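You operate a simulated robot arm through the tools that you are given. There is no shell and no other tool. Be economical: measure what you need, move in short steps, check, and stop when the job is done.

The job below is to be done with a simulated two-armed robot. You get a single attempt, and the scene is never put back.

TASK
Put one of the cups from the top of the capping bench on the papers there. Put the bottle marked "control" from the top of the capping bench on the white card there and the bottle that says "buffer" on the green wiper pad. Turn the tilt hold knob to HELD. Switch the centrifuge cool switch on. Open the bench fridge drawer, put the blue brush from the top of the service bench in the inside of the bench fridge drawer and shut the drawer again. The order is free. Set down upright: cup, bottle.

The check looks at the end state, three seconds after you hand in, the way a careful person would. Anything else that was tipped, shoved, dropped, spilled or broken makes it a failure.

THE ROBOT
Two 7-joint arms with two-finger grippers on one trunk, on a base that drives. Base frame: it is fixed to the floor where the robot stands at the start and does not move with it; the origin is under the middle of the robot, x ahead of it, y to its left, z up; the surface under the hand at the start is at about z = 0.9. Units: m, rad, N and s.
The left shoulder is at the start at [0.073, 0.216, 1.312], the right one opposite. With the tool pointing down near the work surface each hand reaches from about 0.28 to 0.86 m from the robot's upright axis, wherever it stands, measured 20 degrees to its own side. Places, roughly: bench fridge drawer [-1.4, -0.9, 0.6]; bottle [1, 0.5, 1]; brush [-0.25, -3, 1]; card [0.75, 0.25, 1]; centrifuge cool switch [-0.9, 0.9, 0.9]; cup (5x5x6 cm) [0.9, 0.5, 0.9]; cup (7x8x9 cm) [0.8, 0.2, 0.9]; green wiper pad [1, 0.75, 1]; inside of the bench fridge drawer [-1.4, -0.8, 0.6]; papers [1, 0, 1]; tilt hold knob [0.5, 0.6, 0.9]. Payload 3.43 kg a hand.
The tool frame of a hand sits at the grasp point between the pads (the TCP): z along the fingers, y along the line on which they close. The tips reach 0.02 m beyond it. The gripper opens to 0.124 m. The gripper's body begins 0.093 m behind the TCP.
Orientation is that of the tool frame in the base frame, as a unit quaternion [w, x, y, z]. With the fingers straight down and closing along the base's y, the tool's x points along the base's -x, its y along +y and its z along -z.

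THE INTERFACE
- The arms move only by the tool apply_moves. It takes "left_steps", "right_steps" or both (then of equal length, played together; a hand with none holds still); each is a list of rows, each an object (a shift or turn left out is 0, a gripper value left out holds the last) with "slide": the shift along the base's x, y, z in units of 50 mm (1.0 is 50 mm), a list of three; "rot": the turn, a rotation vector about the base's x, y, z in units of 8 degrees (1.0 is 8 degrees), a list of three; "claw": the finger opening in m, from 0 to 0.124. In form: [{"slide": [x, y, z], "rot": [ax, ay, az], "claw": claw}, ...]. A call has 1 to 12 rows; each row shifts and turns the commanded pose from where the row before left it. A call with a number of a shift or a turn outside -1 to 1 is refused whole. Each row takes 0.2 s and may step no farther than 0.05 m and 0.15 rad from the row before; otherwise, or with a gripper value out of range, the whole call is refused. Where a pose cannot be reached the arm comes as near as it can. A force on the tool above 40 N (or 10 N above the force at the start of the call, whichever is more), or a blocked arm, ends the call early, and 0.2 s more pass. Each finger travels about 0.072 m/s and halts on what it meets, pressing with about 31 N; the grip force reading is that of the motor and also rises with nothing between the fingers. The clock runs only during rows and for 0.2 s after the last one: add rows that do not move to give the fingers time. The reply holds the time, the measured pose of the TCP, the force on the tool along the base axes, the opening and the grip force, in the units named above and with some noise, with the torque about the TCP (base axes, N m) and any sound that the robot's microphone picked up.
- Cameras (640 x 400 px; columns grow to the right, rows downward): "scene" is now at [0.2024, 0.0501, 1.4743]; the picture's right is [0.39, -0.92, 0.00], its down [-0.59, -0.25, -0.77] and it looks along [0.71, 0.30, -0.64] (base axes); focal length 267 px, centre (320, 200). "left" rides on the left gripper at [0.082, -0.014, -0.14] in its tool frame; the picture's right is [0.17, 0.99, 0.00], its down [-0.83, 0.14, -0.54] and it looks along [-0.53, 0.09, 0.84] (tool axes); focal length 243 px, centre (320, 200). "right" rides on the right gripper at [0.082, 0.014, -0.14] in its tool frame; the picture's right is [-0.17, 0.99, 0.00], its down [-0.83, -0.14, -0.54] and it looks along [-0.53, -0.09, 0.84] (tool axes); focal length 243 px, centre (320, 200). There is no depth. A picture from a camera that has moved, and an enlarged one, comes with that camera's place and axes in the base frame and with its lens. The place of the scene camera against the robot may be out by one fixed shift of up to 0.025 m in any direction.
- get_image(camera): a new picture of that camera. It takes no simulated time.
- slide_trunk(by): slides the trunk up (or, below 0, down) by that many m; the arms and the scene camera ride with it, the base frame stays. It gives what a move gives, with no picture.
- drive_base(legs): drives the robot by 1 to 6 legs, each [ahead, left, turn to the left] in m, m and rad, along the robot's own axes; the way and the turn of a leg run together, so that a leg with both is an arc; at most 1.5 m and 3.142 rad a leg. The arms and the cameras ride along, it lands a little off, and it stops where it bumps. It gives what a move gives.
- aim_head(pan, tilt): turns the head with the scene camera to pan (to the left, within 1.396 rad either way) and tilt (down, from -0.506 to 1.204), counted from straight ahead of the robot. It gives what a move gives.
- enlarge(camera, box): a new picture of the part [left, top, right, bottom] of that camera's present view, enlarged. It takes no simulated time.
- sign_off(): hands the job in; it is judged then, once.

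Go step by step. Nothing tells you exact positions but the pictures and the camera data: compare them with the known pose of the tool, close in by small moves and look again before you grip or let go. The budget is 186 turns and 166 pictures, counting those below and the enlarged ones. Unless the task says otherwise, let go and move clear before handing in, and close with one line.

The tools are called after "Call:" as a command line: name --argument value ..., lists and objects as JSON in quotes. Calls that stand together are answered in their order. apply_moves: Moves the arms, as the interface text tells. Its arguments: {"type":"object","properties":{"left_steps":{"type":"array"},"right_steps":{"type":"array"}},"required":[]} The other tools are called the same way: slide_trunk (by) slides the trunk up or down; drive_base (legs) drives the base; aim_head (pan, tilt) turns the head that bears the scene camera; get_image (camera) takes a picture; enlarge (camera, box) takes an enlarged picture of a part of a camera's view; sign_off () hands the job in.

At the start:

```text
time: 0.0
left_ee_pos: [0.3435, 0.4573, 1.2142]
left_tool_rot: [0.0, 0.0, 1.0, 0.0]
left_wrist_force: [-0.2, 0.3, -0.5]
left_wrist_torque: [0.01, 0.01, -0.01]
left_width: 0.1238
left_grasp_force: 0.1
right_ee_pos: [0.4334, 0.0161, 1.2803]
right_tool_rot: [0.0, 0.0, 1.0, -0.001]
right_wrist_force: [-1.0, -0.6, -1.0]
right_wrist_torque: [-0.01, 0.02, 0.0]
right_width: 0.1237
right_grasp_force: 0.0
trunk travel left (down, up): [-0.467, 0.123]
robot x, y, heading: [0.0012, -0.002, -0.002]
head pan, tilt: [0.396, 0.695]
```

scene: 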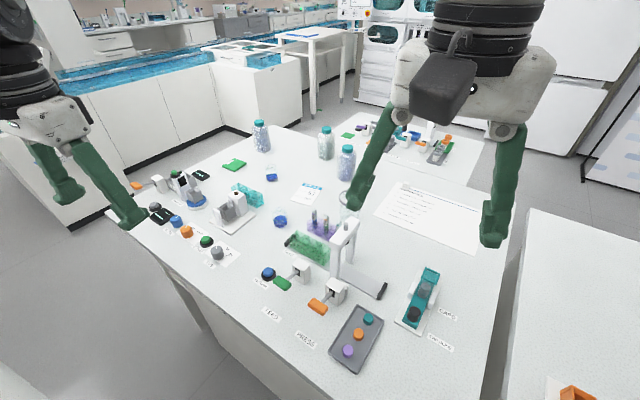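
right: 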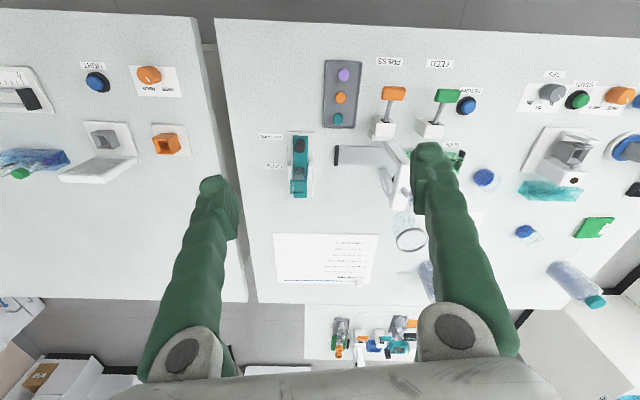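
left: 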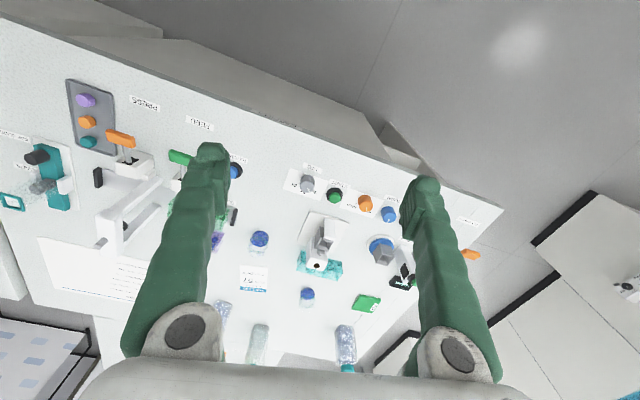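

The bench is ahead of me, with bottles, a card, papers and small controls on it. I'll enlarge parts of the scene view to read the labels.

Call:
enlarge --camera "scene" --box '[220, 100, 400, 220]'

Call:
enlarge --camera "scene" --box '[120, 150, 300, 270]'

Call:
enlarge --camera "scene" --box '[240, 200, 420, 320]'

```text
3.33 times, centred on (310, 160) of scene
camera zoom: at [0.2024, 0.0501, 1.4743], right [0.39, -0.92, 0.0], down [-0.59, -0.25, -0.77], along [0.71, 0.3, -0.64], focal length 891 px, centre (353, 333)
```

zoom: 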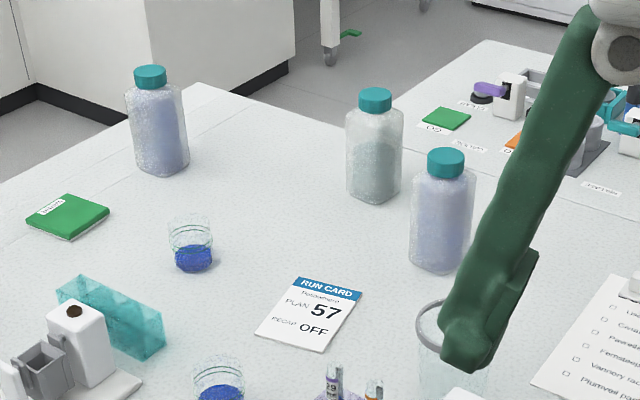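

```text
3.33 times, centred on (210, 210) of scene
camera zoom: at [0.2024, 0.0501, 1.4743], right [0.39, -0.92, 0.0], down [-0.59, -0.25, -0.77], along [0.71, 0.3, -0.64], focal length 891 px, centre (687, 167)
```

zoom: 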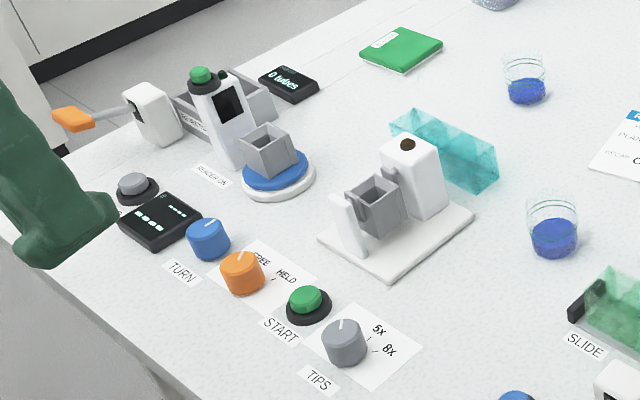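

```text
3.33 times, centred on (330, 260) of scene
camera zoom: at [0.2024, 0.0501, 1.4743], right [0.39, -0.92, 0.0], down [-0.59, -0.25, -0.77], along [0.71, 0.3, -0.64], focal length 891 px, centre (287, 0)
```

zoom: 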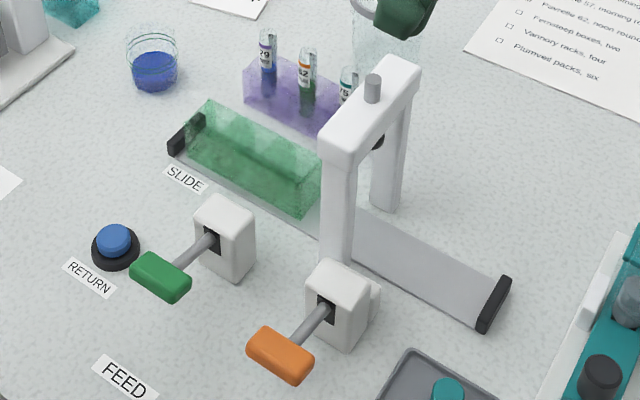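

Call:
enlarge --camera "left" --box '[270, 150, 510, 300]'

Call:
enlarge --camera "right" --box '[460, 60, 640, 180]'

```text
2.67 times, centred on (390, 225) of left
camera zoom: at [0.261, 0.4451, 1.3543], right [-0.17, 0.99, 0.0], down [0.83, 0.14, 0.54], along [0.53, 0.09, -0.84], focal length 647 px, centre (133, 133)
```

zoom: 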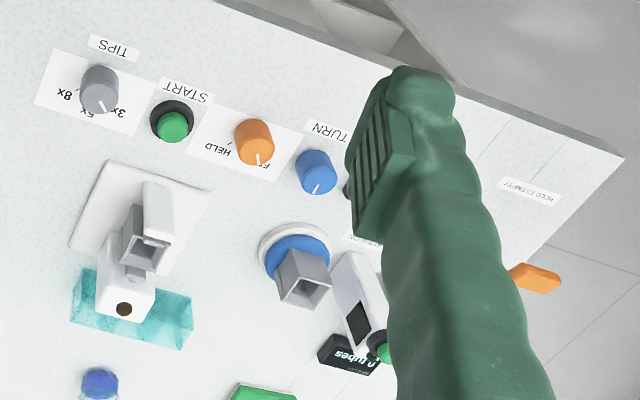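

```text
3.33 times, centred on (550, 120) of right
camera zoom: at [0.3502, 0.0284, 1.4204], right [0.17, 0.99, 0.0], down [0.83, -0.14, 0.54], along [0.53, -0.09, -0.84], focal length 809 px, centre (-447, 467)
```

zoom: 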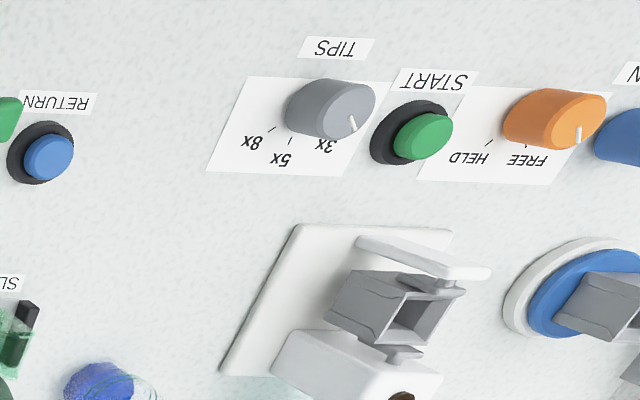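

I can see the orange knob with FREE/HELD labels at about (0.52, 0.59). I'll bring the left hand nearer to look at it from above.

Call:
apply_moves --left_steps '[{"slide": [0.37, 0.39, -0.6]}, {"slide": [0.37, 0.39, -0.6]}, {"slide": [0.37, 0.39, -0.6]}, {"slide": [0.37, 0.39, -0.6]}, {"slide": [0.37, 0.39, -0.6]}, {"slide": [0.37, 0.39, -0.6]}]'

Call:
get_image --camera "left"

```text
time: 1.4
left_ee_pos: [0.4543, 0.5752, 1.0336]
left_tool_rot: [-0.001, 0.0, 1.0, 0.0]
left_wrist_force: [-0.5, 0.0, 0.6]
left_wrist_torque: [-0.01, 0.01, 0.03]
left_width: 0.1241
left_grasp_force: 0.0
right_ee_pos: [0.434, 0.0161, 1.2797]
right_tool_rot: [0.0, 0.0, 1.0, 0.0]
right_wrist_force: [-0.2, 0.8, 0.8]
right_wrist_torque: [-0.02, 0.02, -0.02]
right_width: 0.1241
right_grasp_force: 0.1
trunk travel left (down, up): [-0.467, 0.123]
robot x, y, heading: [-0.0006, -0.0004, 0.002]
head pan, tilt: [0.396, 0.695]
```

```text
157 pictures are left
camera left: at [0.3732, 0.5641, 1.1739], right [-0.17, 0.99, 0.0], down [0.83, 0.14, 0.54], along [0.53, 0.09, -0.84], focal length 243 px, centre (320, 200)
```

left: 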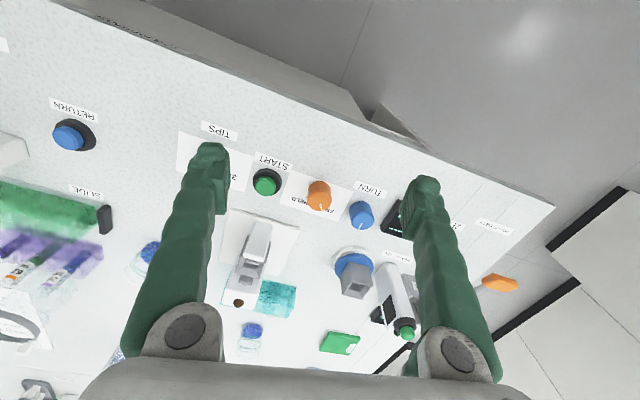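

Call:
enlarge --camera "left" --box '[260, 150, 380, 230]'

```text
5.00 times, centred on (320, 190) of left
camera zoom: at [0.3732, 0.5641, 1.1739], right [-0.17, 0.99, 0.0], down [0.83, 0.14, 0.54], along [0.53, 0.09, -0.84], focal length 1213 px, centre (320, 250)
```

zoom: 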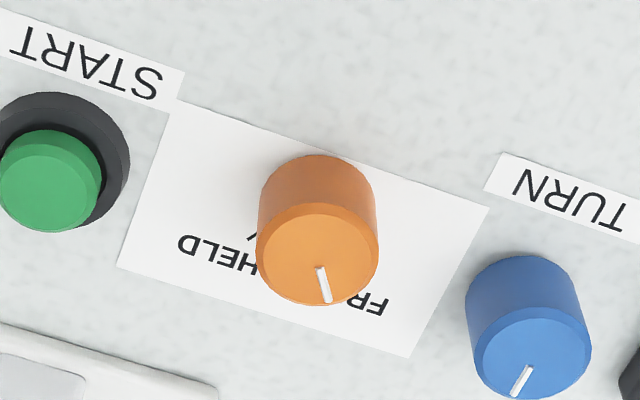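

The knob is at about (0.531, 0.590), top z ≈ 0.926, pointing at FREE (~+22°). HELD is at about −50°, so it needs roughly 72° clockwise; I'll position above it with a yaw offset.

Call:
apply_moves --left_steps '[{"slide": [0.386, 0.075, -0.27], "rot": [0, 0, 1], "claw": 0.056}, {"slide": [0.386, 0.075, -0.27], "rot": [0, 0, 1]}, {"slide": [0.386, 0.075, -0.27], "rot": [0, 0, 1]}, {"slide": [0.386, 0.075, -0.27], "rot": [0, 0, 1]}, {}, {}]'

Call:
get_image --camera "left"

```text
time: 2.8
left_ee_pos: [0.5318, 0.5897, 0.9817]
left_tool_rot: [0.0, -0.276, 0.961, 0.0]
left_wrist_force: [0.6, -0.1, 0.6]
left_wrist_torque: [0.01, 0.01, 0.0]
left_width: 0.0559
left_grasp_force: 0.0
right_ee_pos: [0.4337, 0.0152, 1.2811]
right_tool_rot: [0.001, 0.0, 1.0, 0.0]
right_wrist_force: [0.0, 0.2, 0.2]
right_wrist_torque: [0.0, -0.01, 0.01]
right_width: 0.124
right_grasp_force: 0.0
trunk travel left (down, up): [-0.467, 0.123]
robot x, y, heading: [0.0002, 0.001, -0.002]
head pan, tilt: [0.396, 0.695]
```

```text
155 pictures are left
camera left: at [0.469, 0.5357, 1.1209], right [-0.66, 0.75, 0.0], down [0.63, 0.56, 0.54], along [0.4, 0.36, -0.84], focal length 243 px, centre (320, 200)
```

left: 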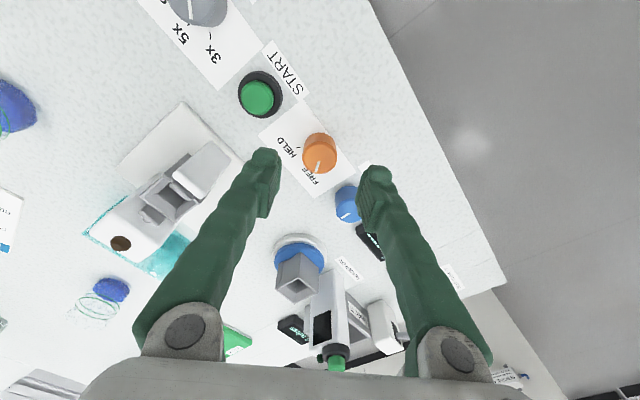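

Call:
apply_moves --left_steps '[{"slide": [-0.03, -0.02, -0.36]}, {"slide": [-0.02, -0.02, -0.36]}, {"slide": [0, 0, -0.36]}]'

Call:
get_image --camera "left"

```text
time: 3.6
left_ee_pos: [0.5292, 0.5884, 0.9266]
left_tool_rot: [0.0, -0.275, 0.961, 0.0]
left_wrist_force: [-0.3, 0.2, -0.6]
left_wrist_torque: [-0.01, -0.01, 0.01]
left_width: 0.056
left_grasp_force: 0.0
right_ee_pos: [0.433, 0.0158, 1.2802]
right_tool_rot: [0.0, 0.0, 1.0, 0.001]
right_wrist_force: [0.4, -0.3, 0.0]
right_wrist_torque: [0.03, 0.02, -0.03]
right_width: 0.1241
right_grasp_force: 0.2
trunk travel left (down, up): [-0.467, 0.123]
robot x, y, heading: [-0.0015, -0.0014, 0.001]
head pan, tilt: [0.396, 0.695]
```

```text
154 pictures are left
camera left: at [0.4665, 0.5344, 1.0661], right [-0.66, 0.75, 0.0], down [0.63, 0.56, 0.54], along [0.4, 0.36, -0.84], focal length 243 px, centre (320, 200)
```

left: 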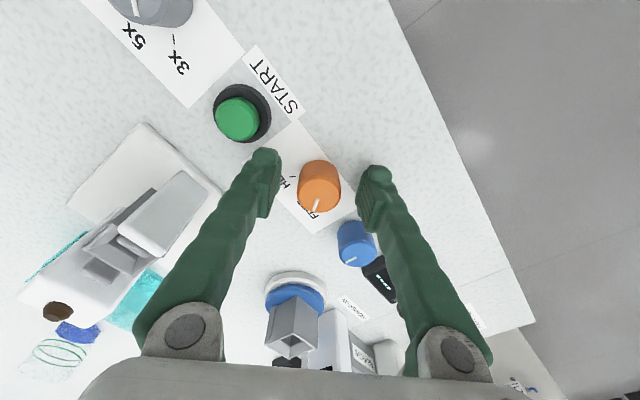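

Call:
apply_moves --left_steps '[{"claw": 0.04}, {"claw": 0.028}, {"claw": 0.026}]'

Call:
get_image --camera "left"

```text
time: 4.4
left_ee_pos: [0.5289, 0.5888, 0.9259]
left_tool_rot: [0.0, -0.276, 0.961, 0.0]
left_wrist_force: [0.7, -3.4, -2.5]
left_wrist_torque: [-0.01, -0.13, -0.05]
left_width: 0.0282
left_grasp_force: 45.4
right_ee_pos: [0.4336, 0.0154, 1.2804]
right_tool_rot: [0.0, 0.0, 1.0, 0.0]
right_wrist_force: [0.6, 0.7, 0.2]
right_wrist_torque: [0.03, -0.03, 0.02]
right_width: 0.124
right_grasp_force: 0.1
trunk travel left (down, up): [-0.467, 0.123]
robot x, y, heading: [-0.0022, 0.0021, 0.001]
head pan, tilt: [0.396, 0.695]
```

```text
153 pictures are left
camera left: at [0.4664, 0.5338, 1.0665], right [-0.66, 0.75, 0.0], down [0.63, 0.56, 0.54], along [0.4, 0.36, -0.84], focal length 243 px, centre (320, 200)
```

left: 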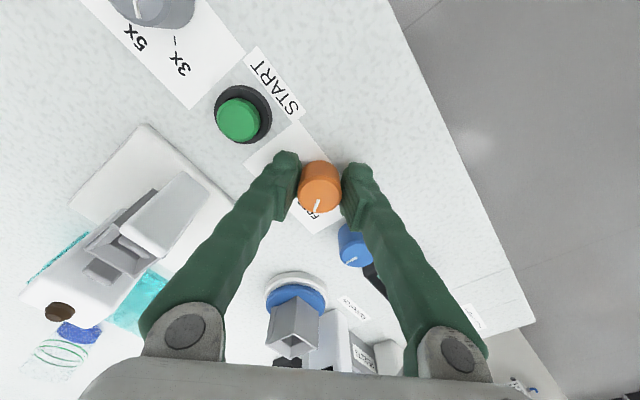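

Call:
apply_moves --left_steps '[{"rot": [0, 0, -1]}, {"rot": [0, 0, -1]}, {"rot": [0, 0, -1]}, {"rot": [0, 0, -1]}, {"rot": [0, 0, -1]}, {"rot": [0, 0, -1]}, {"rot": [0, 0, -1]}, {"rot": [0, 0, -1]}, {"rot": [0, 0, -1]}]'

Call:
get_image --camera "left"

```text
time: 6.4
left_ee_pos: [0.5289, 0.5894, 0.9264]
left_tool_rot: [0.0, 0.342, 0.94, 0.001]
left_wrist_force: [1.5, 6.4, 3.0]
left_wrist_torque: [-0.04, -0.08, 0.71]
left_width: 0.0283
left_grasp_force: 45.3
right_ee_pos: [0.4337, 0.0169, 1.2798]
right_tool_rot: [0.0, 0.0, 1.0, -0.001]
right_wrist_force: [0.0, 0.1, 0.2]
right_wrist_torque: [0.01, 0.02, 0.01]
right_width: 0.1237
right_grasp_force: 0.2
trunk travel left (down, up): [-0.467, 0.123]
robot x, y, heading: [0.0014, 0.0021, 0.002]
head pan, tilt: [0.396, 0.695]
```

```text
152 pictures are left
camera left: at [0.4571, 0.6325, 1.0664], right [0.51, 0.86, 0.0], down [0.73, -0.43, 0.54], along [0.47, -0.27, -0.84], focal length 243 px, centre (320, 200)
```

left: 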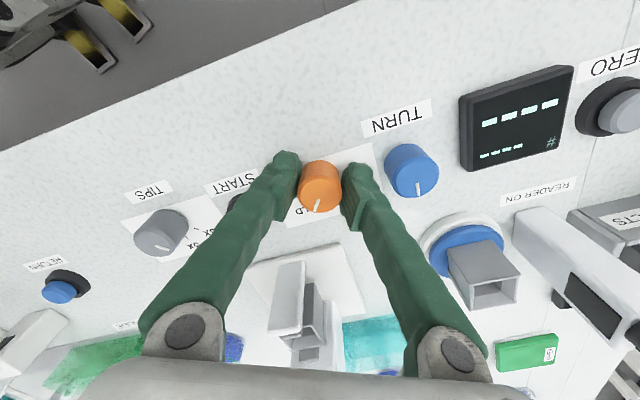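

Call:
apply_moves --left_steps '[{"claw": 0.05}, {"claw": 0.056}, {"slide": [0, 0, 0.8]}, {"slide": [0, 0, 1]}, {"slide": [-0.5, 0, 0.8]}]'

Call:
enlarge --camera "left" --box '[230, 70, 410, 190]'

```text
time: 7.6
left_ee_pos: [0.5019, 0.588, 1.0578]
left_tool_rot: [0.001, 0.342, 0.94, 0.0]
left_wrist_force: [-0.5, 0.8, 0.6]
left_wrist_torque: [-0.02, -0.04, -0.03]
left_width: 0.0559
left_grasp_force: 0.0
right_ee_pos: [0.4315, 0.0162, 1.2808]
right_tool_rot: [0.0, 0.0, 1.0, 0.0]
right_wrist_force: [-0.1, -1.2, -0.1]
right_wrist_torque: [0.03, -0.04, 0.0]
right_width: 0.124
right_grasp_force: 0.0
trunk travel left (down, up): [-0.467, 0.123]
robot x, y, heading: [-0.0003, -0.0008, -0.0]
head pan, tilt: [0.396, 0.695]
```

```text
3.33 times, centred on (320, 130) of left
camera zoom: at [0.4294, 0.6322, 1.1986], right [0.51, 0.86, 0.0], down [0.73, -0.43, 0.54], along [0.47, -0.27, -0.84], focal length 809 px, centre (320, 433)
```

zoom: 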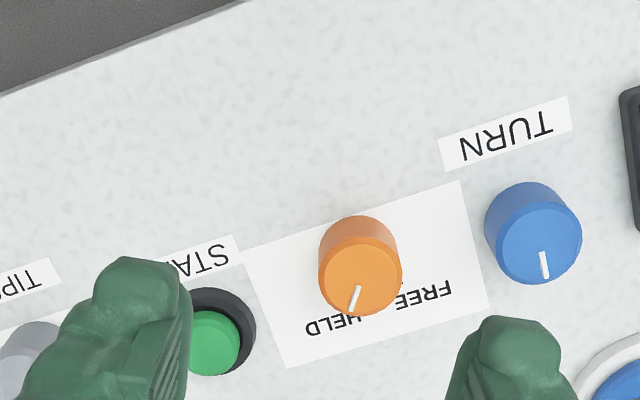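

Call:
apply_moves --left_steps '[{"slide": [0.3, -0.2, 0.9]}, {"slide": [0.8, -0.3, 0]}, {"slide": [0.8, -0.3, 0]}]'

Call:
enlarge --camera "left" --box '[260, 20, 380, 100]'

```text
time: 8.4
left_ee_pos: [0.6001, 0.5478, 1.0999]
left_tool_rot: [-0.001, 0.342, 0.94, -0.001]
left_wrist_force: [-0.1, 0.1, 0.7]
left_wrist_torque: [0.0, 0.03, -0.01]
left_width: 0.0558
left_grasp_force: 0.1
right_ee_pos: [0.4362, 0.0152, 1.2792]
right_tool_rot: [-0.001, 0.0, 1.0, 0.0]
right_wrist_force: [0.4, -0.4, -0.8]
right_wrist_torque: [0.0, 0.07, -0.03]
right_width: 0.1241
right_grasp_force: 0.0
trunk travel left (down, up): [-0.467, 0.123]
robot x, y, heading: [0.0002, 0.001, 0.0]
head pan, tilt: [0.396, 0.695]
```

```text
5.00 times, centred on (320, 60) of left
camera zoom: at [0.5281, 0.5915, 1.2404], right [0.51, 0.86, 0.0], down [0.73, -0.43, 0.54], along [0.46, -0.27, -0.84], focal length 1213 px, centre (320, 900)
```

zoom: 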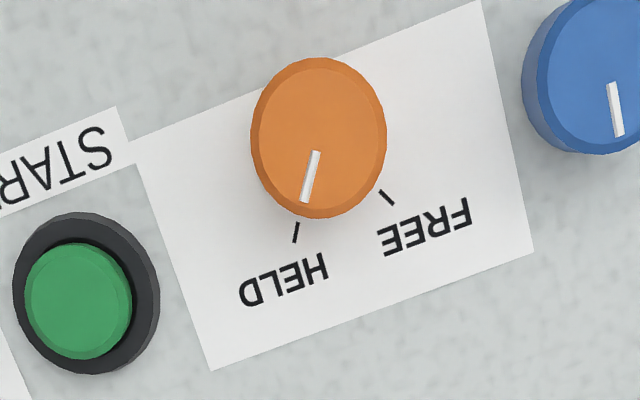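

The pointer lines up with the HELD tick, so the knob is done. Next I'll raise the left hand and pan the head around to plan the drive.

Call:
apply_moves --left_steps '[{"slide": [-0.5, 0, 0.8], "rot": [0, 0, 1], "claw": 0.124}, {"slide": [-0.7, 0, 0.7], "rot": [0, 0, 1]}, {"slide": [-0.9, 0, 0.4], "rot": [0, 0, 1]}, {"slide": [-0.9, 0, 0.3], "rot": [0, 0, 1]}, {"slide": [-0.9, 0, 0.3], "rot": [0, 0, 1]}, {"slide": [-0.9, 0, 0.3]}]'

Call:
aim_head --pan 1.39 --tilt 0.5

Call:
get_image --camera "scene"

Call:
aim_head --pan -1.39 --tilt 0.5

Call:
get_image --camera "scene"

```text
time: 9.8
left_ee_pos: [0.3546, 0.5473, 1.2422]
left_tool_rot: [0.001, 0.0, 1.0, 0.0]
left_wrist_force: [-0.6, 0.0, 1.4]
left_wrist_torque: [0.01, -0.02, -0.01]
left_width: 0.124
left_grasp_force: 0.0
right_ee_pos: [0.4317, 0.0157, 1.2807]
right_tool_rot: [0.001, 0.0, 1.0, -0.001]
right_wrist_force: [-0.7, 0.2, 0.5]
right_wrist_torque: [0.04, -0.06, -0.01]
right_width: 0.124
right_grasp_force: 0.2
trunk travel left (down, up): [-0.467, 0.123]
robot x, y, heading: [0.0003, -0.0007, -0.002]
head pan, tilt: [0.396, 0.695]
```

```text
time: 11.1
left_ee_pos: [0.359, 0.5474, 1.2406]
left_tool_rot: [0.0, 0.0, 1.0, 0.0]
left_wrist_force: [-0.8, -0.2, 0.2]
left_wrist_torque: [-0.03, -0.01, 0.01]
left_width: 0.1242
left_grasp_force: 0.0
right_ee_pos: [0.4341, 0.0163, 1.2812]
right_tool_rot: [0.001, -0.001, 1.0, 0.0]
right_wrist_force: [-0.8, 0.1, -0.2]
right_wrist_torque: [-0.02, 0.01, 0.01]
right_width: 0.124
right_grasp_force: 0.1
trunk travel left (down, up): [-0.467, 0.123]
robot x, y, heading: [0.0, -0.002, -0.001]
head pan, tilt: [1.389, 0.499]
```

```text
149 pictures are left
camera scene: at [0.1401, 0.1066, 1.4917], right [0.98, -0.18, 0.0], down [-0.09, -0.47, -0.88], along [0.16, 0.86, -0.48], focal length 267 px, centre (320, 200)
```

scene: 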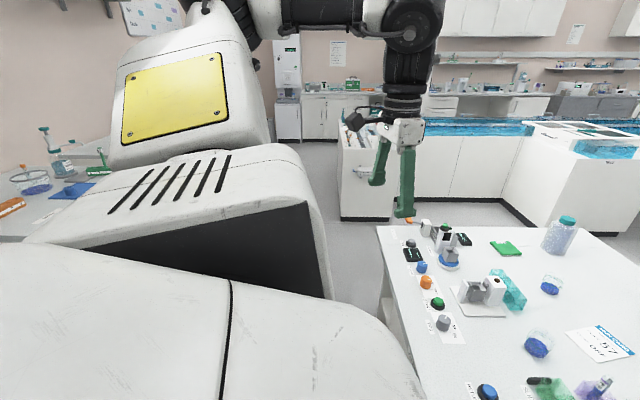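

```text
time: 13.5
left_ee_pos: [0.3589, 0.5473, 1.2417]
left_tool_rot: [-0.001, -0.001, 1.0, 0.0]
left_wrist_force: [0.2, 0.6, 0.2]
left_wrist_torque: [-0.05, -0.04, -0.01]
left_width: 0.1238
left_grasp_force: 0.1
right_ee_pos: [0.4329, 0.0162, 1.2795]
right_tool_rot: [0.001, 0.001, 1.0, 0.0]
right_wrist_force: [0.2, 0.7, -0.7]
right_wrist_torque: [0.01, 0.0, 0.01]
right_width: 0.1241
right_grasp_force: 0.0
trunk travel left (down, up): [-0.467, 0.123]
robot x, y, heading: [-0.0002, 0.0041, 0.001]
head pan, tilt: [-1.389, 0.499]
```

```text
148 pictures are left
camera scene: at [0.1403, -0.0723, 1.4917], right [-0.98, -0.18, 0.0], down [-0.09, 0.47, -0.88], along [0.16, -0.86, -0.48], focal length 267 px, centre (320, 200)
```

scene: 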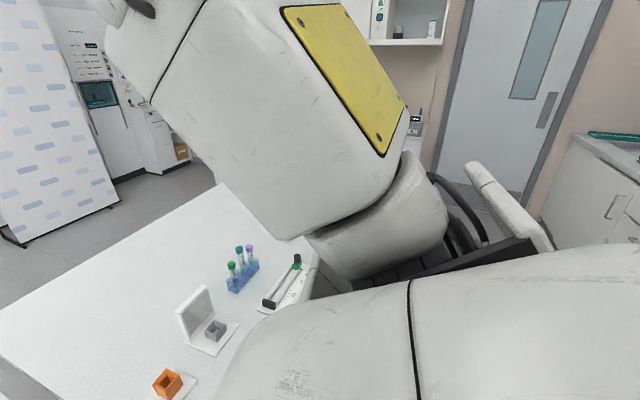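

There is free floor on the left between this bench and the cabinets, with the centrifuge bench behind on the left. I'll drive to the bench's left side to see the bottles from there.

Call:
drive_base --legs '[[-0.1, 0, 0], [0, 1.35, 0]]'

Call:
aim_head --pan -0.5 --tilt 0.6

Call:
get_image --camera "scene"

Call:
aim_head --pan 1.39 --tilt 0.7

Call:
get_image --camera "scene"

```text
time: 32.5
left_ee_pos: [0.2557, 1.8977, 1.2416]
left_tool_rot: [0.0, -0.001, 1.0, 0.0]
left_wrist_force: [-0.8, 0.2, -0.7]
left_wrist_torque: [0.03, -0.01, 0.0]
left_width: 0.1242
left_grasp_force: 0.1
right_ee_pos: [0.3305, 1.3661, 1.2803]
right_tool_rot: [0.001, -0.001, 1.0, 0.0]
right_wrist_force: [-0.3, 0.0, -0.5]
right_wrist_torque: [-0.02, 0.01, -0.01]
right_width: 0.1238
right_grasp_force: 0.1
trunk travel left (down, up): [-0.467, 0.123]
robot x, y, heading: [-0.0995, 1.3491, 0.006]
head pan, tilt: [-1.389, 0.499]
```

```text
time: 33.7
left_ee_pos: [0.2559, 1.8981, 1.2418]
left_tool_rot: [0.0, 0.0, 1.0, 0.0]
left_wrist_force: [-0.6, -0.3, 0.1]
left_wrist_torque: [-0.01, 0.0, -0.01]
left_width: 0.1241
left_grasp_force: 0.0
right_ee_pos: [0.3307, 1.3666, 1.2797]
right_tool_rot: [0.001, -0.001, 1.0, 0.0]
right_wrist_force: [0.7, 0.2, 0.1]
right_wrist_torque: [0.04, 0.02, 0.01]
right_width: 0.124
right_grasp_force: 0.1
trunk travel left (down, up): [-0.467, 0.123]
robot x, y, heading: [-0.1019, 1.3522, 0.002]
head pan, tilt: [-0.499, 0.6]
```

```text
147 pictures are left
camera scene: at [0.0991, 1.3248, 1.4826], right [-0.48, -0.88, 0.0], down [-0.5, 0.27, -0.83], along [0.72, -0.39, -0.56], focal length 267 px, centre (320, 200)
```

scene: 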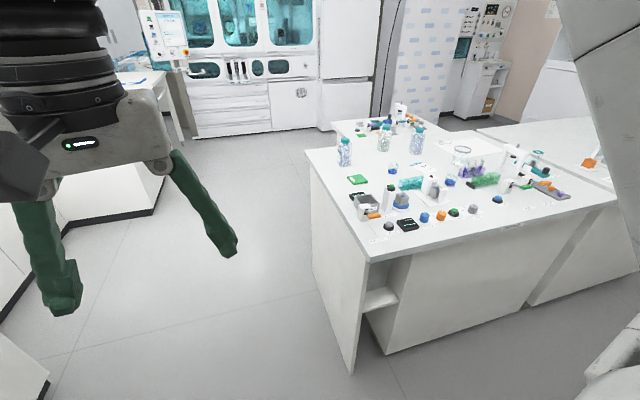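

```text
time: 35.6
left_ee_pos: [0.2553, 1.8979, 1.2413]
left_tool_rot: [0.0, -0.001, 1.0, 0.0]
left_wrist_force: [0.3, 0.7, -0.3]
left_wrist_torque: [0.0, 0.01, -0.03]
left_width: 0.1239
left_grasp_force: 0.0
right_ee_pos: [0.3313, 1.3664, 1.2798]
right_tool_rot: [0.0, -0.001, 1.0, 0.0]
right_wrist_force: [-0.3, -0.2, -0.7]
right_wrist_torque: [0.0, -0.01, 0.0]
right_width: 0.1242
right_grasp_force: 0.0
trunk travel left (down, up): [-0.467, 0.123]
robot x, y, heading: [-0.1056, 1.3512, -0.0]
head pan, tilt: [1.389, 0.7]
```

```text
146 pictures are left
camera scene: at [0.0367, 1.4507, 1.474], right [0.98, -0.18, 0.0], down [-0.12, -0.63, -0.76], along [0.14, 0.75, -0.64], focal length 267 px, centre (320, 200)
```

scene: 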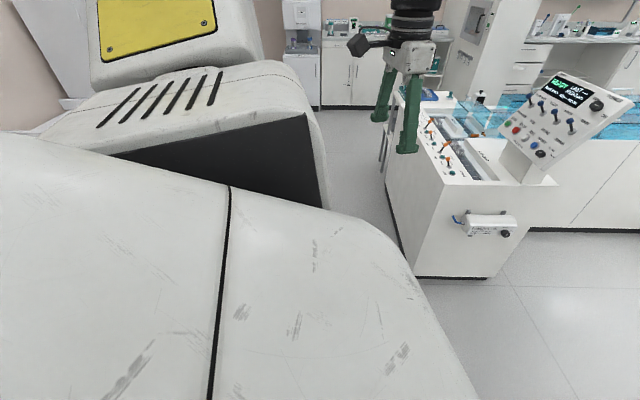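

Call:
aim_head --pan -0.5 --tilt 0.5

Call:
enlarge --camera "scene" --box '[300, 60, 480, 180]'

```text
time: 37.4
left_ee_pos: [0.2552, 1.8979, 1.2405]
left_tool_rot: [0.001, 0.0, 1.0, 0.0]
left_wrist_force: [-0.2, 0.1, 0.3]
left_wrist_torque: [0.04, 0.01, -0.01]
left_width: 0.1239
left_grasp_force: 0.0
right_ee_pos: [0.3306, 1.3665, 1.28]
right_tool_rot: [0.001, 0.0, 1.0, -0.001]
right_wrist_force: [0.4, 0.3, -0.3]
right_wrist_torque: [-0.05, -0.04, -0.01]
right_width: 0.1239
right_grasp_force: 0.0
trunk travel left (down, up): [-0.467, 0.123]
robot x, y, heading: [-0.1052, 1.3487, 0.004]
head pan, tilt: [-0.499, 0.499]
```

```text
3.33 times, centred on (390, 120) of scene
camera zoom: at [0.1014, 1.3238, 1.4917], right [-0.48, -0.88, 0.0], down [-0.42, 0.23, -0.88], along [0.77, -0.42, -0.48], focal length 891 px, centre (87, 467)
```

zoom: 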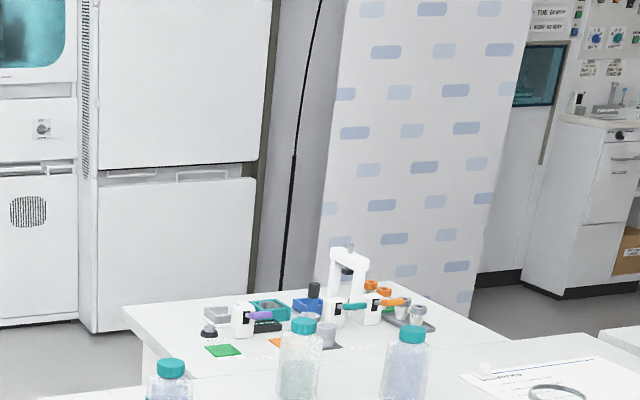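

No labels on the sides seen so far. I'll tuck the left hand in and drive along the bench's left side to see the far faces.

Call:
apply_moves --left_steps '[{"slide": [0, -0.9, 0]}, {"slide": [0, -0.9, 0]}, {"slide": [0, -0.9, 0]}]'

Call:
drive_base --legs '[[1.4, 0, 0]]'

Call:
aim_head --pan -1.39 --tilt 0.4

Call:
get_image --camera "scene"

```text
time: 38.2
left_ee_pos: [0.2562, 1.7596, 1.2408]
left_tool_rot: [0.001, -0.001, 1.0, 0.001]
left_wrist_force: [0.5, -0.1, 0.9]
left_wrist_torque: [0.02, -0.02, 0.04]
left_width: 0.124
left_grasp_force: 0.0
right_ee_pos: [0.3312, 1.3657, 1.2801]
right_tool_rot: [-0.001, -0.001, 1.0, 0.001]
right_wrist_force: [0.1, 0.0, 0.5]
right_wrist_torque: [0.01, 0.01, 0.03]
right_width: 0.1241
right_grasp_force: 0.1
trunk travel left (down, up): [-0.467, 0.123]
robot x, y, heading: [-0.1011, 1.3498, 0.001]
head pan, tilt: [-0.499, 0.499]
```

```text
time: 46.9
left_ee_pos: [1.6597, 1.7777, 1.2419]
left_tool_rot: [0.0, -0.008, 1.0, 0.0]
left_wrist_force: [0.5, -0.5, 0.2]
left_wrist_torque: [0.01, -0.03, -0.01]
left_width: 0.1239
left_grasp_force: 0.1
right_ee_pos: [1.7392, 1.3841, 1.2805]
right_tool_rot: [0.001, -0.008, 1.0, 0.0]
right_wrist_force: [0.0, 0.6, -0.1]
right_wrist_torque: [-0.01, 0.02, -0.02]
right_width: 0.1242
right_grasp_force: 0.1
trunk travel left (down, up): [-0.467, 0.123]
robot x, y, heading: [1.31, 1.364, 0.016]
head pan, tilt: [-0.499, 0.499]
```

```text
time: 48.1
left_ee_pos: [1.6588, 1.7789, 1.2422]
left_tool_rot: [0.0, -0.008, 1.0, 0.0]
left_wrist_force: [-0.6, 0.0, 0.6]
left_wrist_torque: [0.02, -0.01, 0.02]
left_width: 0.1239
left_grasp_force: 0.1
right_ee_pos: [1.741, 1.3836, 1.2804]
right_tool_rot: [0.001, -0.007, 1.0, 0.0]
right_wrist_force: [0.0, -0.2, -0.1]
right_wrist_torque: [0.0, -0.03, 0.05]
right_width: 0.124
right_grasp_force: 0.1
trunk travel left (down, up): [-0.467, 0.123]
robot x, y, heading: [1.3084, 1.361, 0.016]
head pan, tilt: [-1.389, 0.4]
```

```text
144 pictures are left
camera scene: at [1.4495, 1.2899, 1.5008], right [-0.98, -0.2, 0.0], down [-0.08, 0.38, -0.92], along [0.18, -0.9, -0.39], focal length 267 px, centre (320, 200)
```

scene: 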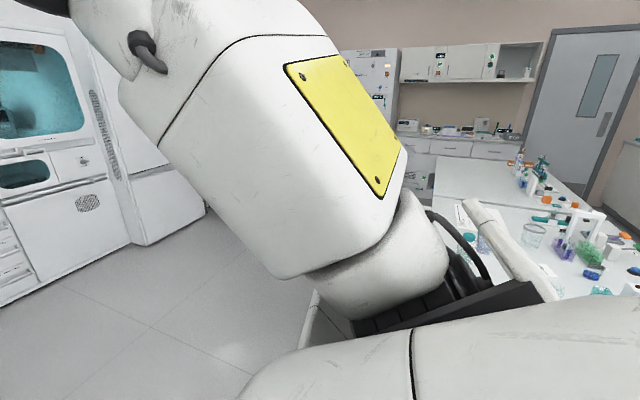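

Call:
drive_base --legs '[[0, 0, -1.57]]'

Call:
aim_head --pan -0.4 --tilt 0.6

Call:
get_image --camera "scene"

Call:
get_image --camera "right"

```text
time: 53.8
left_ee_pos: [1.7274, 1.012, 1.2417]
left_tool_rot: [-0.001, 0.699, 0.715, -0.001]
left_wrist_force: [0.3, -0.2, 0.3]
left_wrist_torque: [0.01, 0.05, -0.01]
left_width: 0.1242
left_grasp_force: 0.1
right_ee_pos: [1.3329, 0.9285, 1.2809]
right_tool_rot: [0.001, 0.699, 0.715, 0.0]
right_wrist_force: [-1.2, 0.3, -0.1]
right_wrist_torque: [0.0, -0.01, 0.02]
right_width: 0.1239
right_grasp_force: 0.1
trunk travel left (down, up): [-0.467, 0.123]
robot x, y, heading: [1.3086, 1.3621, -1.547]
head pan, tilt: [-1.389, 0.4]
```

```text
time: 55.0
left_ee_pos: [1.7264, 1.0113, 1.2406]
left_tool_rot: [0.0, 0.699, 0.715, 0.0]
left_wrist_force: [0.4, -0.1, 0.3]
left_wrist_torque: [-0.02, 0.0, -0.03]
left_width: 0.1239
left_grasp_force: 0.1
right_ee_pos: [1.3337, 0.9291, 1.2804]
right_tool_rot: [0.0, 0.699, 0.715, -0.002]
right_wrist_force: [0.5, -0.6, 0.7]
right_wrist_torque: [0.0, -0.02, 0.01]
right_width: 0.1239
right_grasp_force: 0.1
trunk travel left (down, up): [-0.467, 0.123]
robot x, y, heading: [1.3105, 1.3613, -1.55]
head pan, tilt: [-0.4, 0.6]
```

```text
143 pictures are left
camera scene: at [1.2899, 1.1854, 1.4826], right [-0.93, 0.37, 0.0], down [0.21, 0.53, -0.83], along [-0.3, -0.77, -0.56], focal length 267 px, centre (320, 200)
```

scene: 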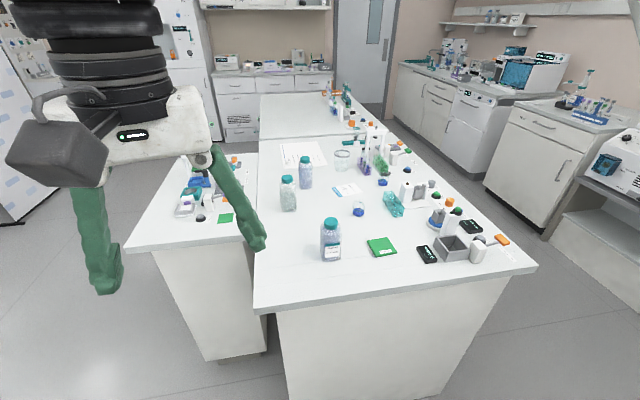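

```text
142 pictures are left
camera right: at [1.344, 1.01, 1.4204], right [0.99, -0.14, 0.0], down [-0.12, -0.83, 0.54], along [-0.08, -0.53, -0.84], focal length 243 px, centre (320, 200)
```

right: 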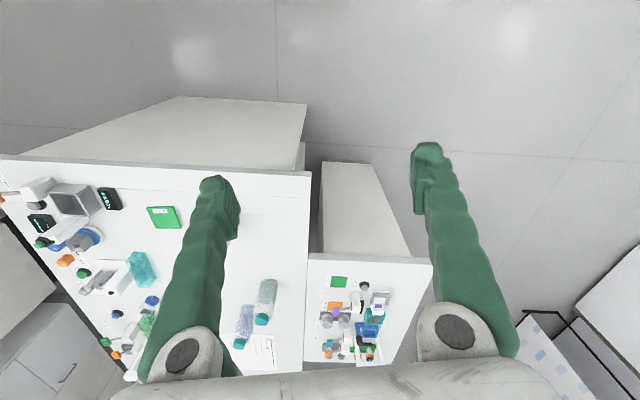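

The near bottle has a label on this side now. Zooming in on all three.

Call:
enlarge --camera "scene" --box '[305, 210, 365, 270]'

Call:
enlarge --camera "scene" --box '[265, 145, 325, 215]'

```text
6.67 times, centred on (335, 240) of scene
camera zoom: at [1.2899, 1.1854, 1.4826], right [-0.93, 0.37, 0.0], down [0.21, 0.53, -0.83], along [-0.3, -0.77, -0.56], focal length 1782 px, centre (220, -67)
```

zoom: 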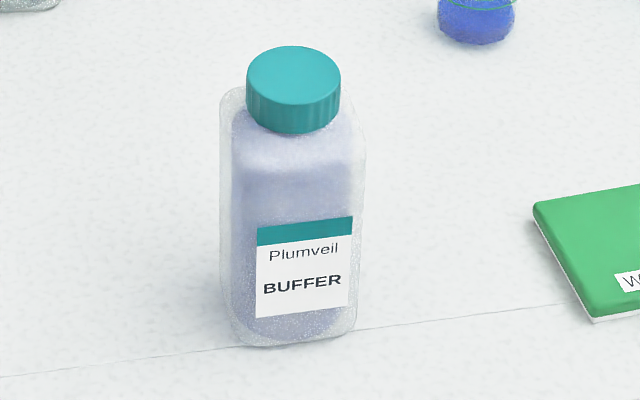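

```text
5.71 times, centred on (295, 180) of scene
camera zoom: at [1.2899, 1.1854, 1.4826], right [-0.93, 0.37, 0.0], down [0.21, 0.53, -0.83], along [-0.3, -0.77, -0.56], focal length 1528 px, centre (463, 314)
```

zoom: 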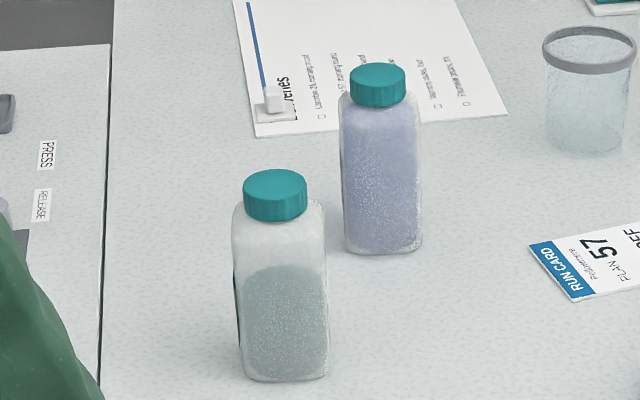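

BUFFER is the near bottle. I'll use the right hand camera from the far side to read the other two.

Call:
apply_moves --right_steps '[{"slide": [0.1, -0.85, -0.35], "rot": [0, 0, -1]}, {"slide": [0.1, -0.85, -0.35], "rot": [0, 0, -1]}, {"slide": [0.1, -0.85, -0.35], "rot": [0, 0, -1]}, {"slide": [0.1, -0.85, -0.35], "rot": [0, 0, -1]}, {"slide": [0.1, -0.85, -0.35], "rot": [0, 0, -1]}, {"slide": [0.1, -0.85, -0.35], "rot": [0, 0, -1]}, {"slide": [0.1, -0.85, -0.35], "rot": [0, 0, -1]}]'

Call:
get_image --camera "right"

```text
time: 56.1
left_ee_pos: [1.7268, 1.0118, 1.2407]
left_tool_rot: [0.0, 0.699, 0.715, -0.001]
left_wrist_force: [1.0, -0.8, -0.8]
left_wrist_torque: [0.02, 0.05, 0.0]
left_width: 0.124
left_grasp_force: 0.0
right_ee_pos: [1.4122, 0.7926, 1.2991]
right_tool_rot: [0.056, 0.838, 0.525, 0.142]
right_wrist_force: [1.3, 0.5, 0.5]
right_wrist_torque: [-0.02, -0.01, 0.02]
right_width: 0.1241
right_grasp_force: 0.1
trunk travel left (down, up): [-0.467, 0.123]
robot x, y, heading: [1.306, 1.3594, -1.546]
head pan, tilt: [-0.4, 0.6]
stopped in row 5 (right hand): the arm was blocked; the commanded pose is now the measured one
```

```text
139 pictures are left
camera right: at [1.4145, 0.8502, 1.4515], right [0.78, -0.58, 0.21], down [-0.62, -0.71, 0.33], along [-0.04, -0.39, -0.92], focal length 243 px, centre (320, 200)
```

right: 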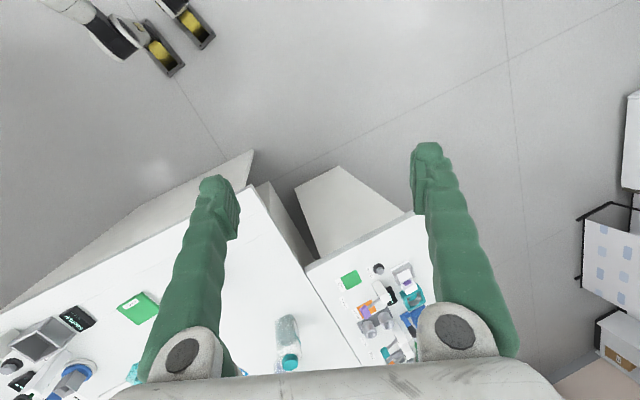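

The right arm reached a joint limit. I'll bring it back to its former pose and shift the robot to +x to look at the labels with the head camera instead.

Call:
apply_moves --right_steps '[{"slide": [-0.316, 0.545, -0.08], "rot": [-0.18, 0.405, 0.675]}, {"slide": [-0.316, 0.545, -0.08], "rot": [-0.18, 0.405, 0.675]}, {"slide": [-0.316, 0.545, -0.08], "rot": [-0.18, 0.405, 0.675]}, {"slide": [-0.316, 0.545, -0.08], "rot": [-0.18, 0.405, 0.675]}, {"slide": [-0.316, 0.545, -0.08], "rot": [-0.18, 0.405, 0.675]}]'

Call:
drive_base --legs '[[0, 0.55, 0]]'

Call:
aim_head --pan -0.8 --tilt 0.5

Call:
get_image --camera "scene"

```text
time: 57.3
left_ee_pos: [1.7262, 1.0124, 1.242]
left_tool_rot: [0.001, 0.699, 0.715, -0.001]
left_wrist_force: [-1.4, 0.3, 0.1]
left_wrist_torque: [0.02, -0.01, 0.01]
left_width: 0.1238
left_grasp_force: 0.1
right_ee_pos: [1.3352, 0.9305, 1.2779]
right_tool_rot: [-0.002, 0.697, 0.717, -0.004]
right_wrist_force: [-0.5, -0.6, -0.1]
right_wrist_torque: [-0.01, -0.02, 0.03]
right_width: 0.1241
right_grasp_force: 0.1
trunk travel left (down, up): [-0.467, 0.123]
robot x, y, heading: [1.3049, 1.3616, -1.549]
head pan, tilt: [-0.4, 0.6]
```

```text
time: 65.0
left_ee_pos: [2.2727, 1.0251, 1.2407]
left_tool_rot: [0.0, 0.699, 0.715, 0.0]
left_wrist_force: [0.6, -0.7, 0.2]
left_wrist_torque: [-0.01, 0.02, 0.02]
left_width: 0.124
left_grasp_force: 0.0
right_ee_pos: [1.8813, 0.9434, 1.278]
right_tool_rot: [-0.002, 0.698, 0.716, -0.003]
right_wrist_force: [-0.3, 0.7, -0.7]
right_wrist_torque: [0.02, -0.04, -0.03]
right_width: 0.1241
right_grasp_force: 0.0
trunk travel left (down, up): [-0.467, 0.123]
robot x, y, heading: [1.8535, 1.3732, -1.552]
head pan, tilt: [-0.4, 0.6]
```

```text
time: 65.9
left_ee_pos: [2.2732, 1.0236, 1.2423]
left_tool_rot: [-0.001, 0.699, 0.715, 0.001]
left_wrist_force: [-0.5, -0.3, 0.3]
left_wrist_torque: [0.03, 0.01, 0.05]
left_width: 0.1241
left_grasp_force: 0.1
right_ee_pos: [1.8818, 0.942, 1.2784]
right_tool_rot: [-0.001, 0.698, 0.716, -0.003]
right_wrist_force: [-1.0, -0.4, 0.2]
right_wrist_torque: [0.02, -0.01, 0.01]
right_width: 0.1239
right_grasp_force: 0.1
trunk travel left (down, up): [-0.467, 0.123]
robot x, y, heading: [1.8537, 1.3765, -1.542]
head pan, tilt: [-0.799, 0.499]
```

```text
138 pictures are left
camera scene: at [1.8061, 1.215, 1.4916], right [-0.71, 0.7, 0.0], down [0.34, 0.34, -0.88], along [-0.62, -0.63, -0.48], focal length 267 px, centre (320, 200)
```

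scene: 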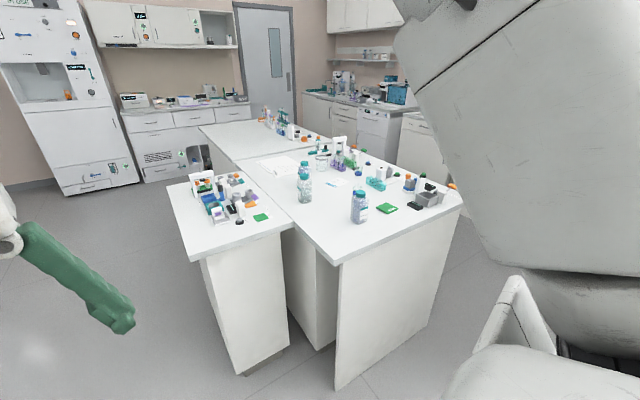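

Call:
enlarge --camera "scene" --box '[275, 150, 380, 230]'

Call:
enlarge --camera "scene" --box '[290, 155, 320, 205]'

```text
5.00 times, centred on (328, 190) of scene
camera zoom: at [1.8061, 1.215, 1.4916], right [-0.71, 0.7, 0.0], down [0.34, 0.34, -0.88], along [-0.62, -0.63, -0.48], focal length 1337 px, centre (282, 250)
```

zoom: 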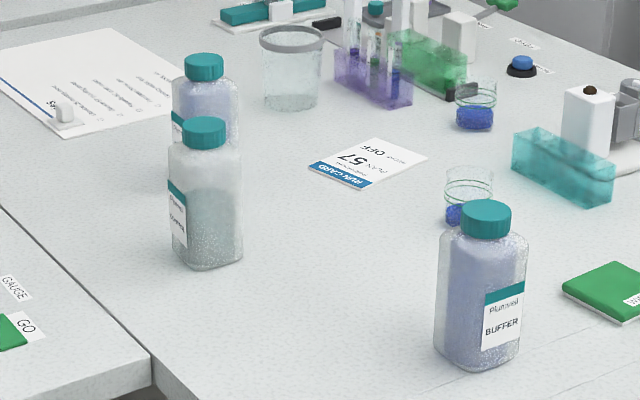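

```text
8.00 times, centred on (305, 180) of scene
camera zoom: at [1.8061, 1.215, 1.4916], right [-0.71, 0.7, 0.0], down [0.34, 0.34, -0.88], along [-0.62, -0.63, -0.48], focal length 2139 px, centre (440, 360)
```

zoom: 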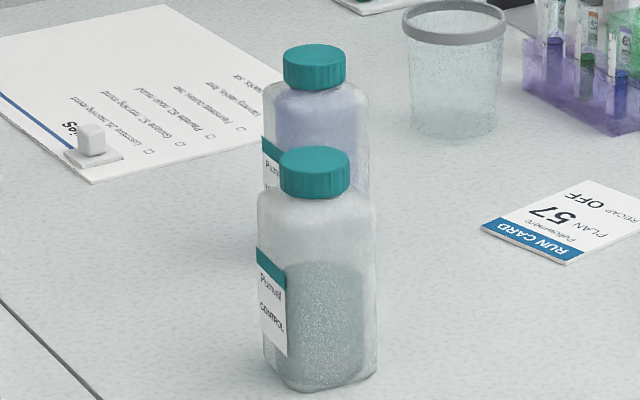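

CONTROL is the grey-green bottle at about (1.09, 0.40); BUFFER is at about (1.05, 0.67). I'll park at the bench's left side near (1.07, 1.16), facing −y, where the right hand can reach bottles, card and pad.

Call:
drive_base --legs '[[0, -0.78, 0], [0.18, 0, -0.02]]'

Call:
aim_head --pan 0.0 --tilt 0.8

Call:
get_image --camera "scene"

```text
time: 78.0
left_ee_pos: [1.493, 0.8209, 1.2421]
left_tool_rot: [0.001, 0.706, 0.708, 0.0]
left_wrist_force: [-0.1, 0.4, 0.3]
left_wrist_torque: [-0.04, 0.02, -0.01]
left_width: 0.1241
left_grasp_force: 0.1
right_ee_pos: [1.1004, 0.7473, 1.2784]
right_tool_rot: [-0.001, 0.704, 0.71, -0.004]
right_wrist_force: [0.0, -0.2, -0.4]
right_wrist_torque: [-0.01, -0.01, -0.01]
right_width: 0.1239
right_grasp_force: 0.1
trunk travel left (down, up): [-0.467, 0.123]
robot x, y, heading: [1.0809, 1.1721, -1.565]
head pan, tilt: [-0.799, 0.499]
```

```text
time: 79.1
left_ee_pos: [1.4921, 0.8215, 1.2432]
left_tool_rot: [0.001, 0.706, 0.708, 0.0]
left_wrist_force: [-0.3, 0.2, -0.2]
left_wrist_torque: [0.0, 0.03, -0.01]
left_width: 0.1237
left_grasp_force: 0.0
right_ee_pos: [1.0985, 0.7456, 1.2776]
right_tool_rot: [-0.002, 0.703, 0.711, -0.003]
right_wrist_force: [0.1, -0.5, -0.2]
right_wrist_torque: [-0.01, -0.01, -0.02]
right_width: 0.124
right_grasp_force: 0.1
trunk travel left (down, up): [-0.467, 0.123]
robot x, y, heading: [1.075, 1.1774, -1.565]
head pan, tilt: [0.0, 0.799]
```

```text
135 pictures are left
camera scene: at [1.0925, 1.0028, 1.4658], right [-1.0, 0.0, 0.0], down [0.0, 0.72, -0.7], along [0.0, -0.7, -0.72], focal length 267 px, centre (320, 200)
```

scene: 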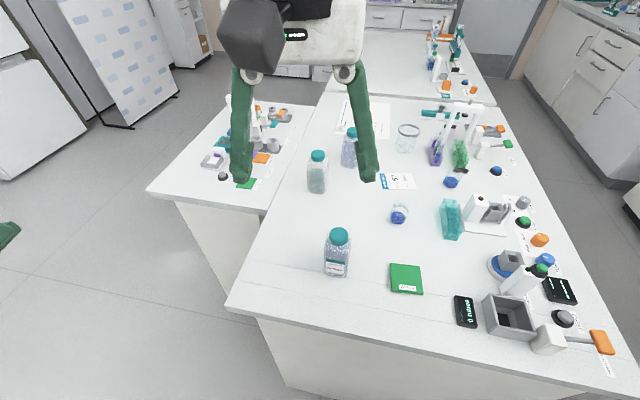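

Call:
get_image --camera "right"

Call:
enlarge --camera "scene" --box '[280, 140, 440, 300]'

```text
134 pictures are left
camera right: at [1.111, 0.8271, 1.4179], right [0.99, -0.16, -0.01], down [-0.13, -0.83, 0.54], along [-0.09, -0.53, -0.84], focal length 243 px, centre (320, 200)
```

right: 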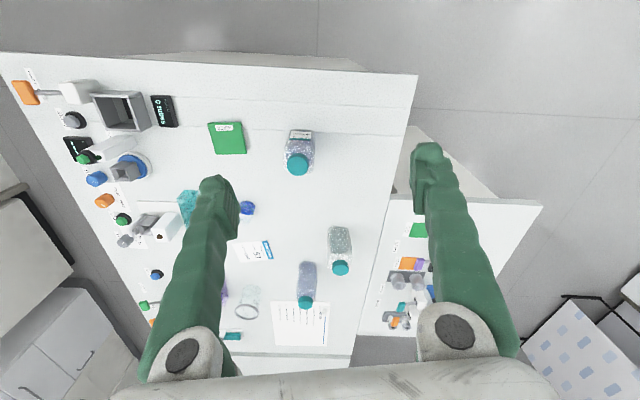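

```text
2.50 times, centred on (360, 220) of scene
camera zoom: at [1.0925, 1.0028, 1.4658], right [-1.0, 0.0, 0.0], down [0.0, 0.72, -0.7], along [0.0, -0.7, -0.72], focal length 668 px, centre (220, 150)
```

zoom: 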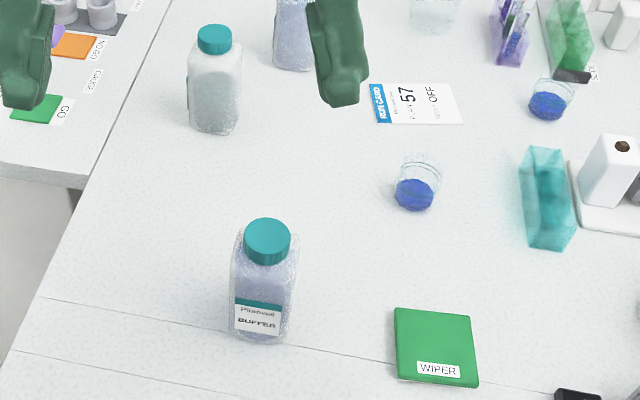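

Call:
apply_moves --right_steps '[{"slide": [-0.27, -0.36, -0.77], "rot": [0, 0, -0.3]}, {"slide": [-0.27, -0.36, -0.77], "rot": [0, 0, -0.3]}, {"slide": [-0.27, -0.36, -0.77], "rot": [0, 0, -0.3]}, {"slide": [-0.27, -0.36, -0.77], "rot": [0, 0, -0.3]}]'

Call:
get_image --camera "right"

```text
time: 80.1
left_ee_pos: [1.4907, 0.8184, 1.2413]
left_tool_rot: [0.0, 0.706, 0.709, 0.0]
left_wrist_force: [-0.6, -0.2, 0.1]
left_wrist_torque: [0.03, -0.03, -0.01]
left_width: 0.1241
left_grasp_force: 0.0
right_ee_pos: [1.0436, 0.6701, 1.1218]
right_tool_rot: [-0.002, 0.761, 0.648, -0.003]
right_wrist_force: [0.0, -0.4, -0.6]
right_wrist_torque: [0.02, -0.02, -0.01]
right_width: 0.1239
right_grasp_force: 0.0
trunk travel left (down, up): [-0.467, 0.123]
robot x, y, heading: [1.0791, 1.1781, -1.566]
head pan, tilt: [0.0, 0.799]
```

```text
132 pictures are left
camera right: at [1.0692, 0.7487, 1.2628], right [0.95, -0.32, -0.01], down [-0.27, -0.8, 0.54], along [-0.18, -0.51, -0.84], focal length 243 px, centre (320, 200)
```

right: 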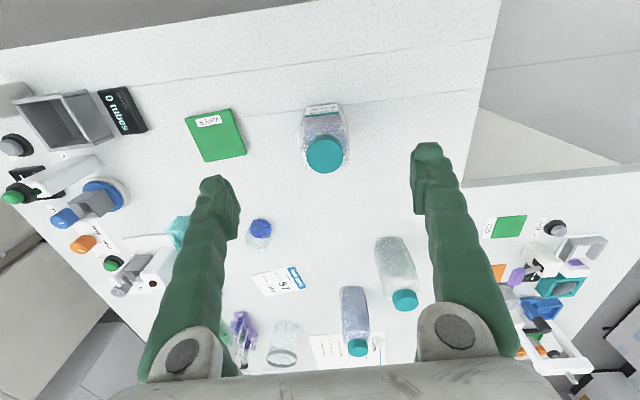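

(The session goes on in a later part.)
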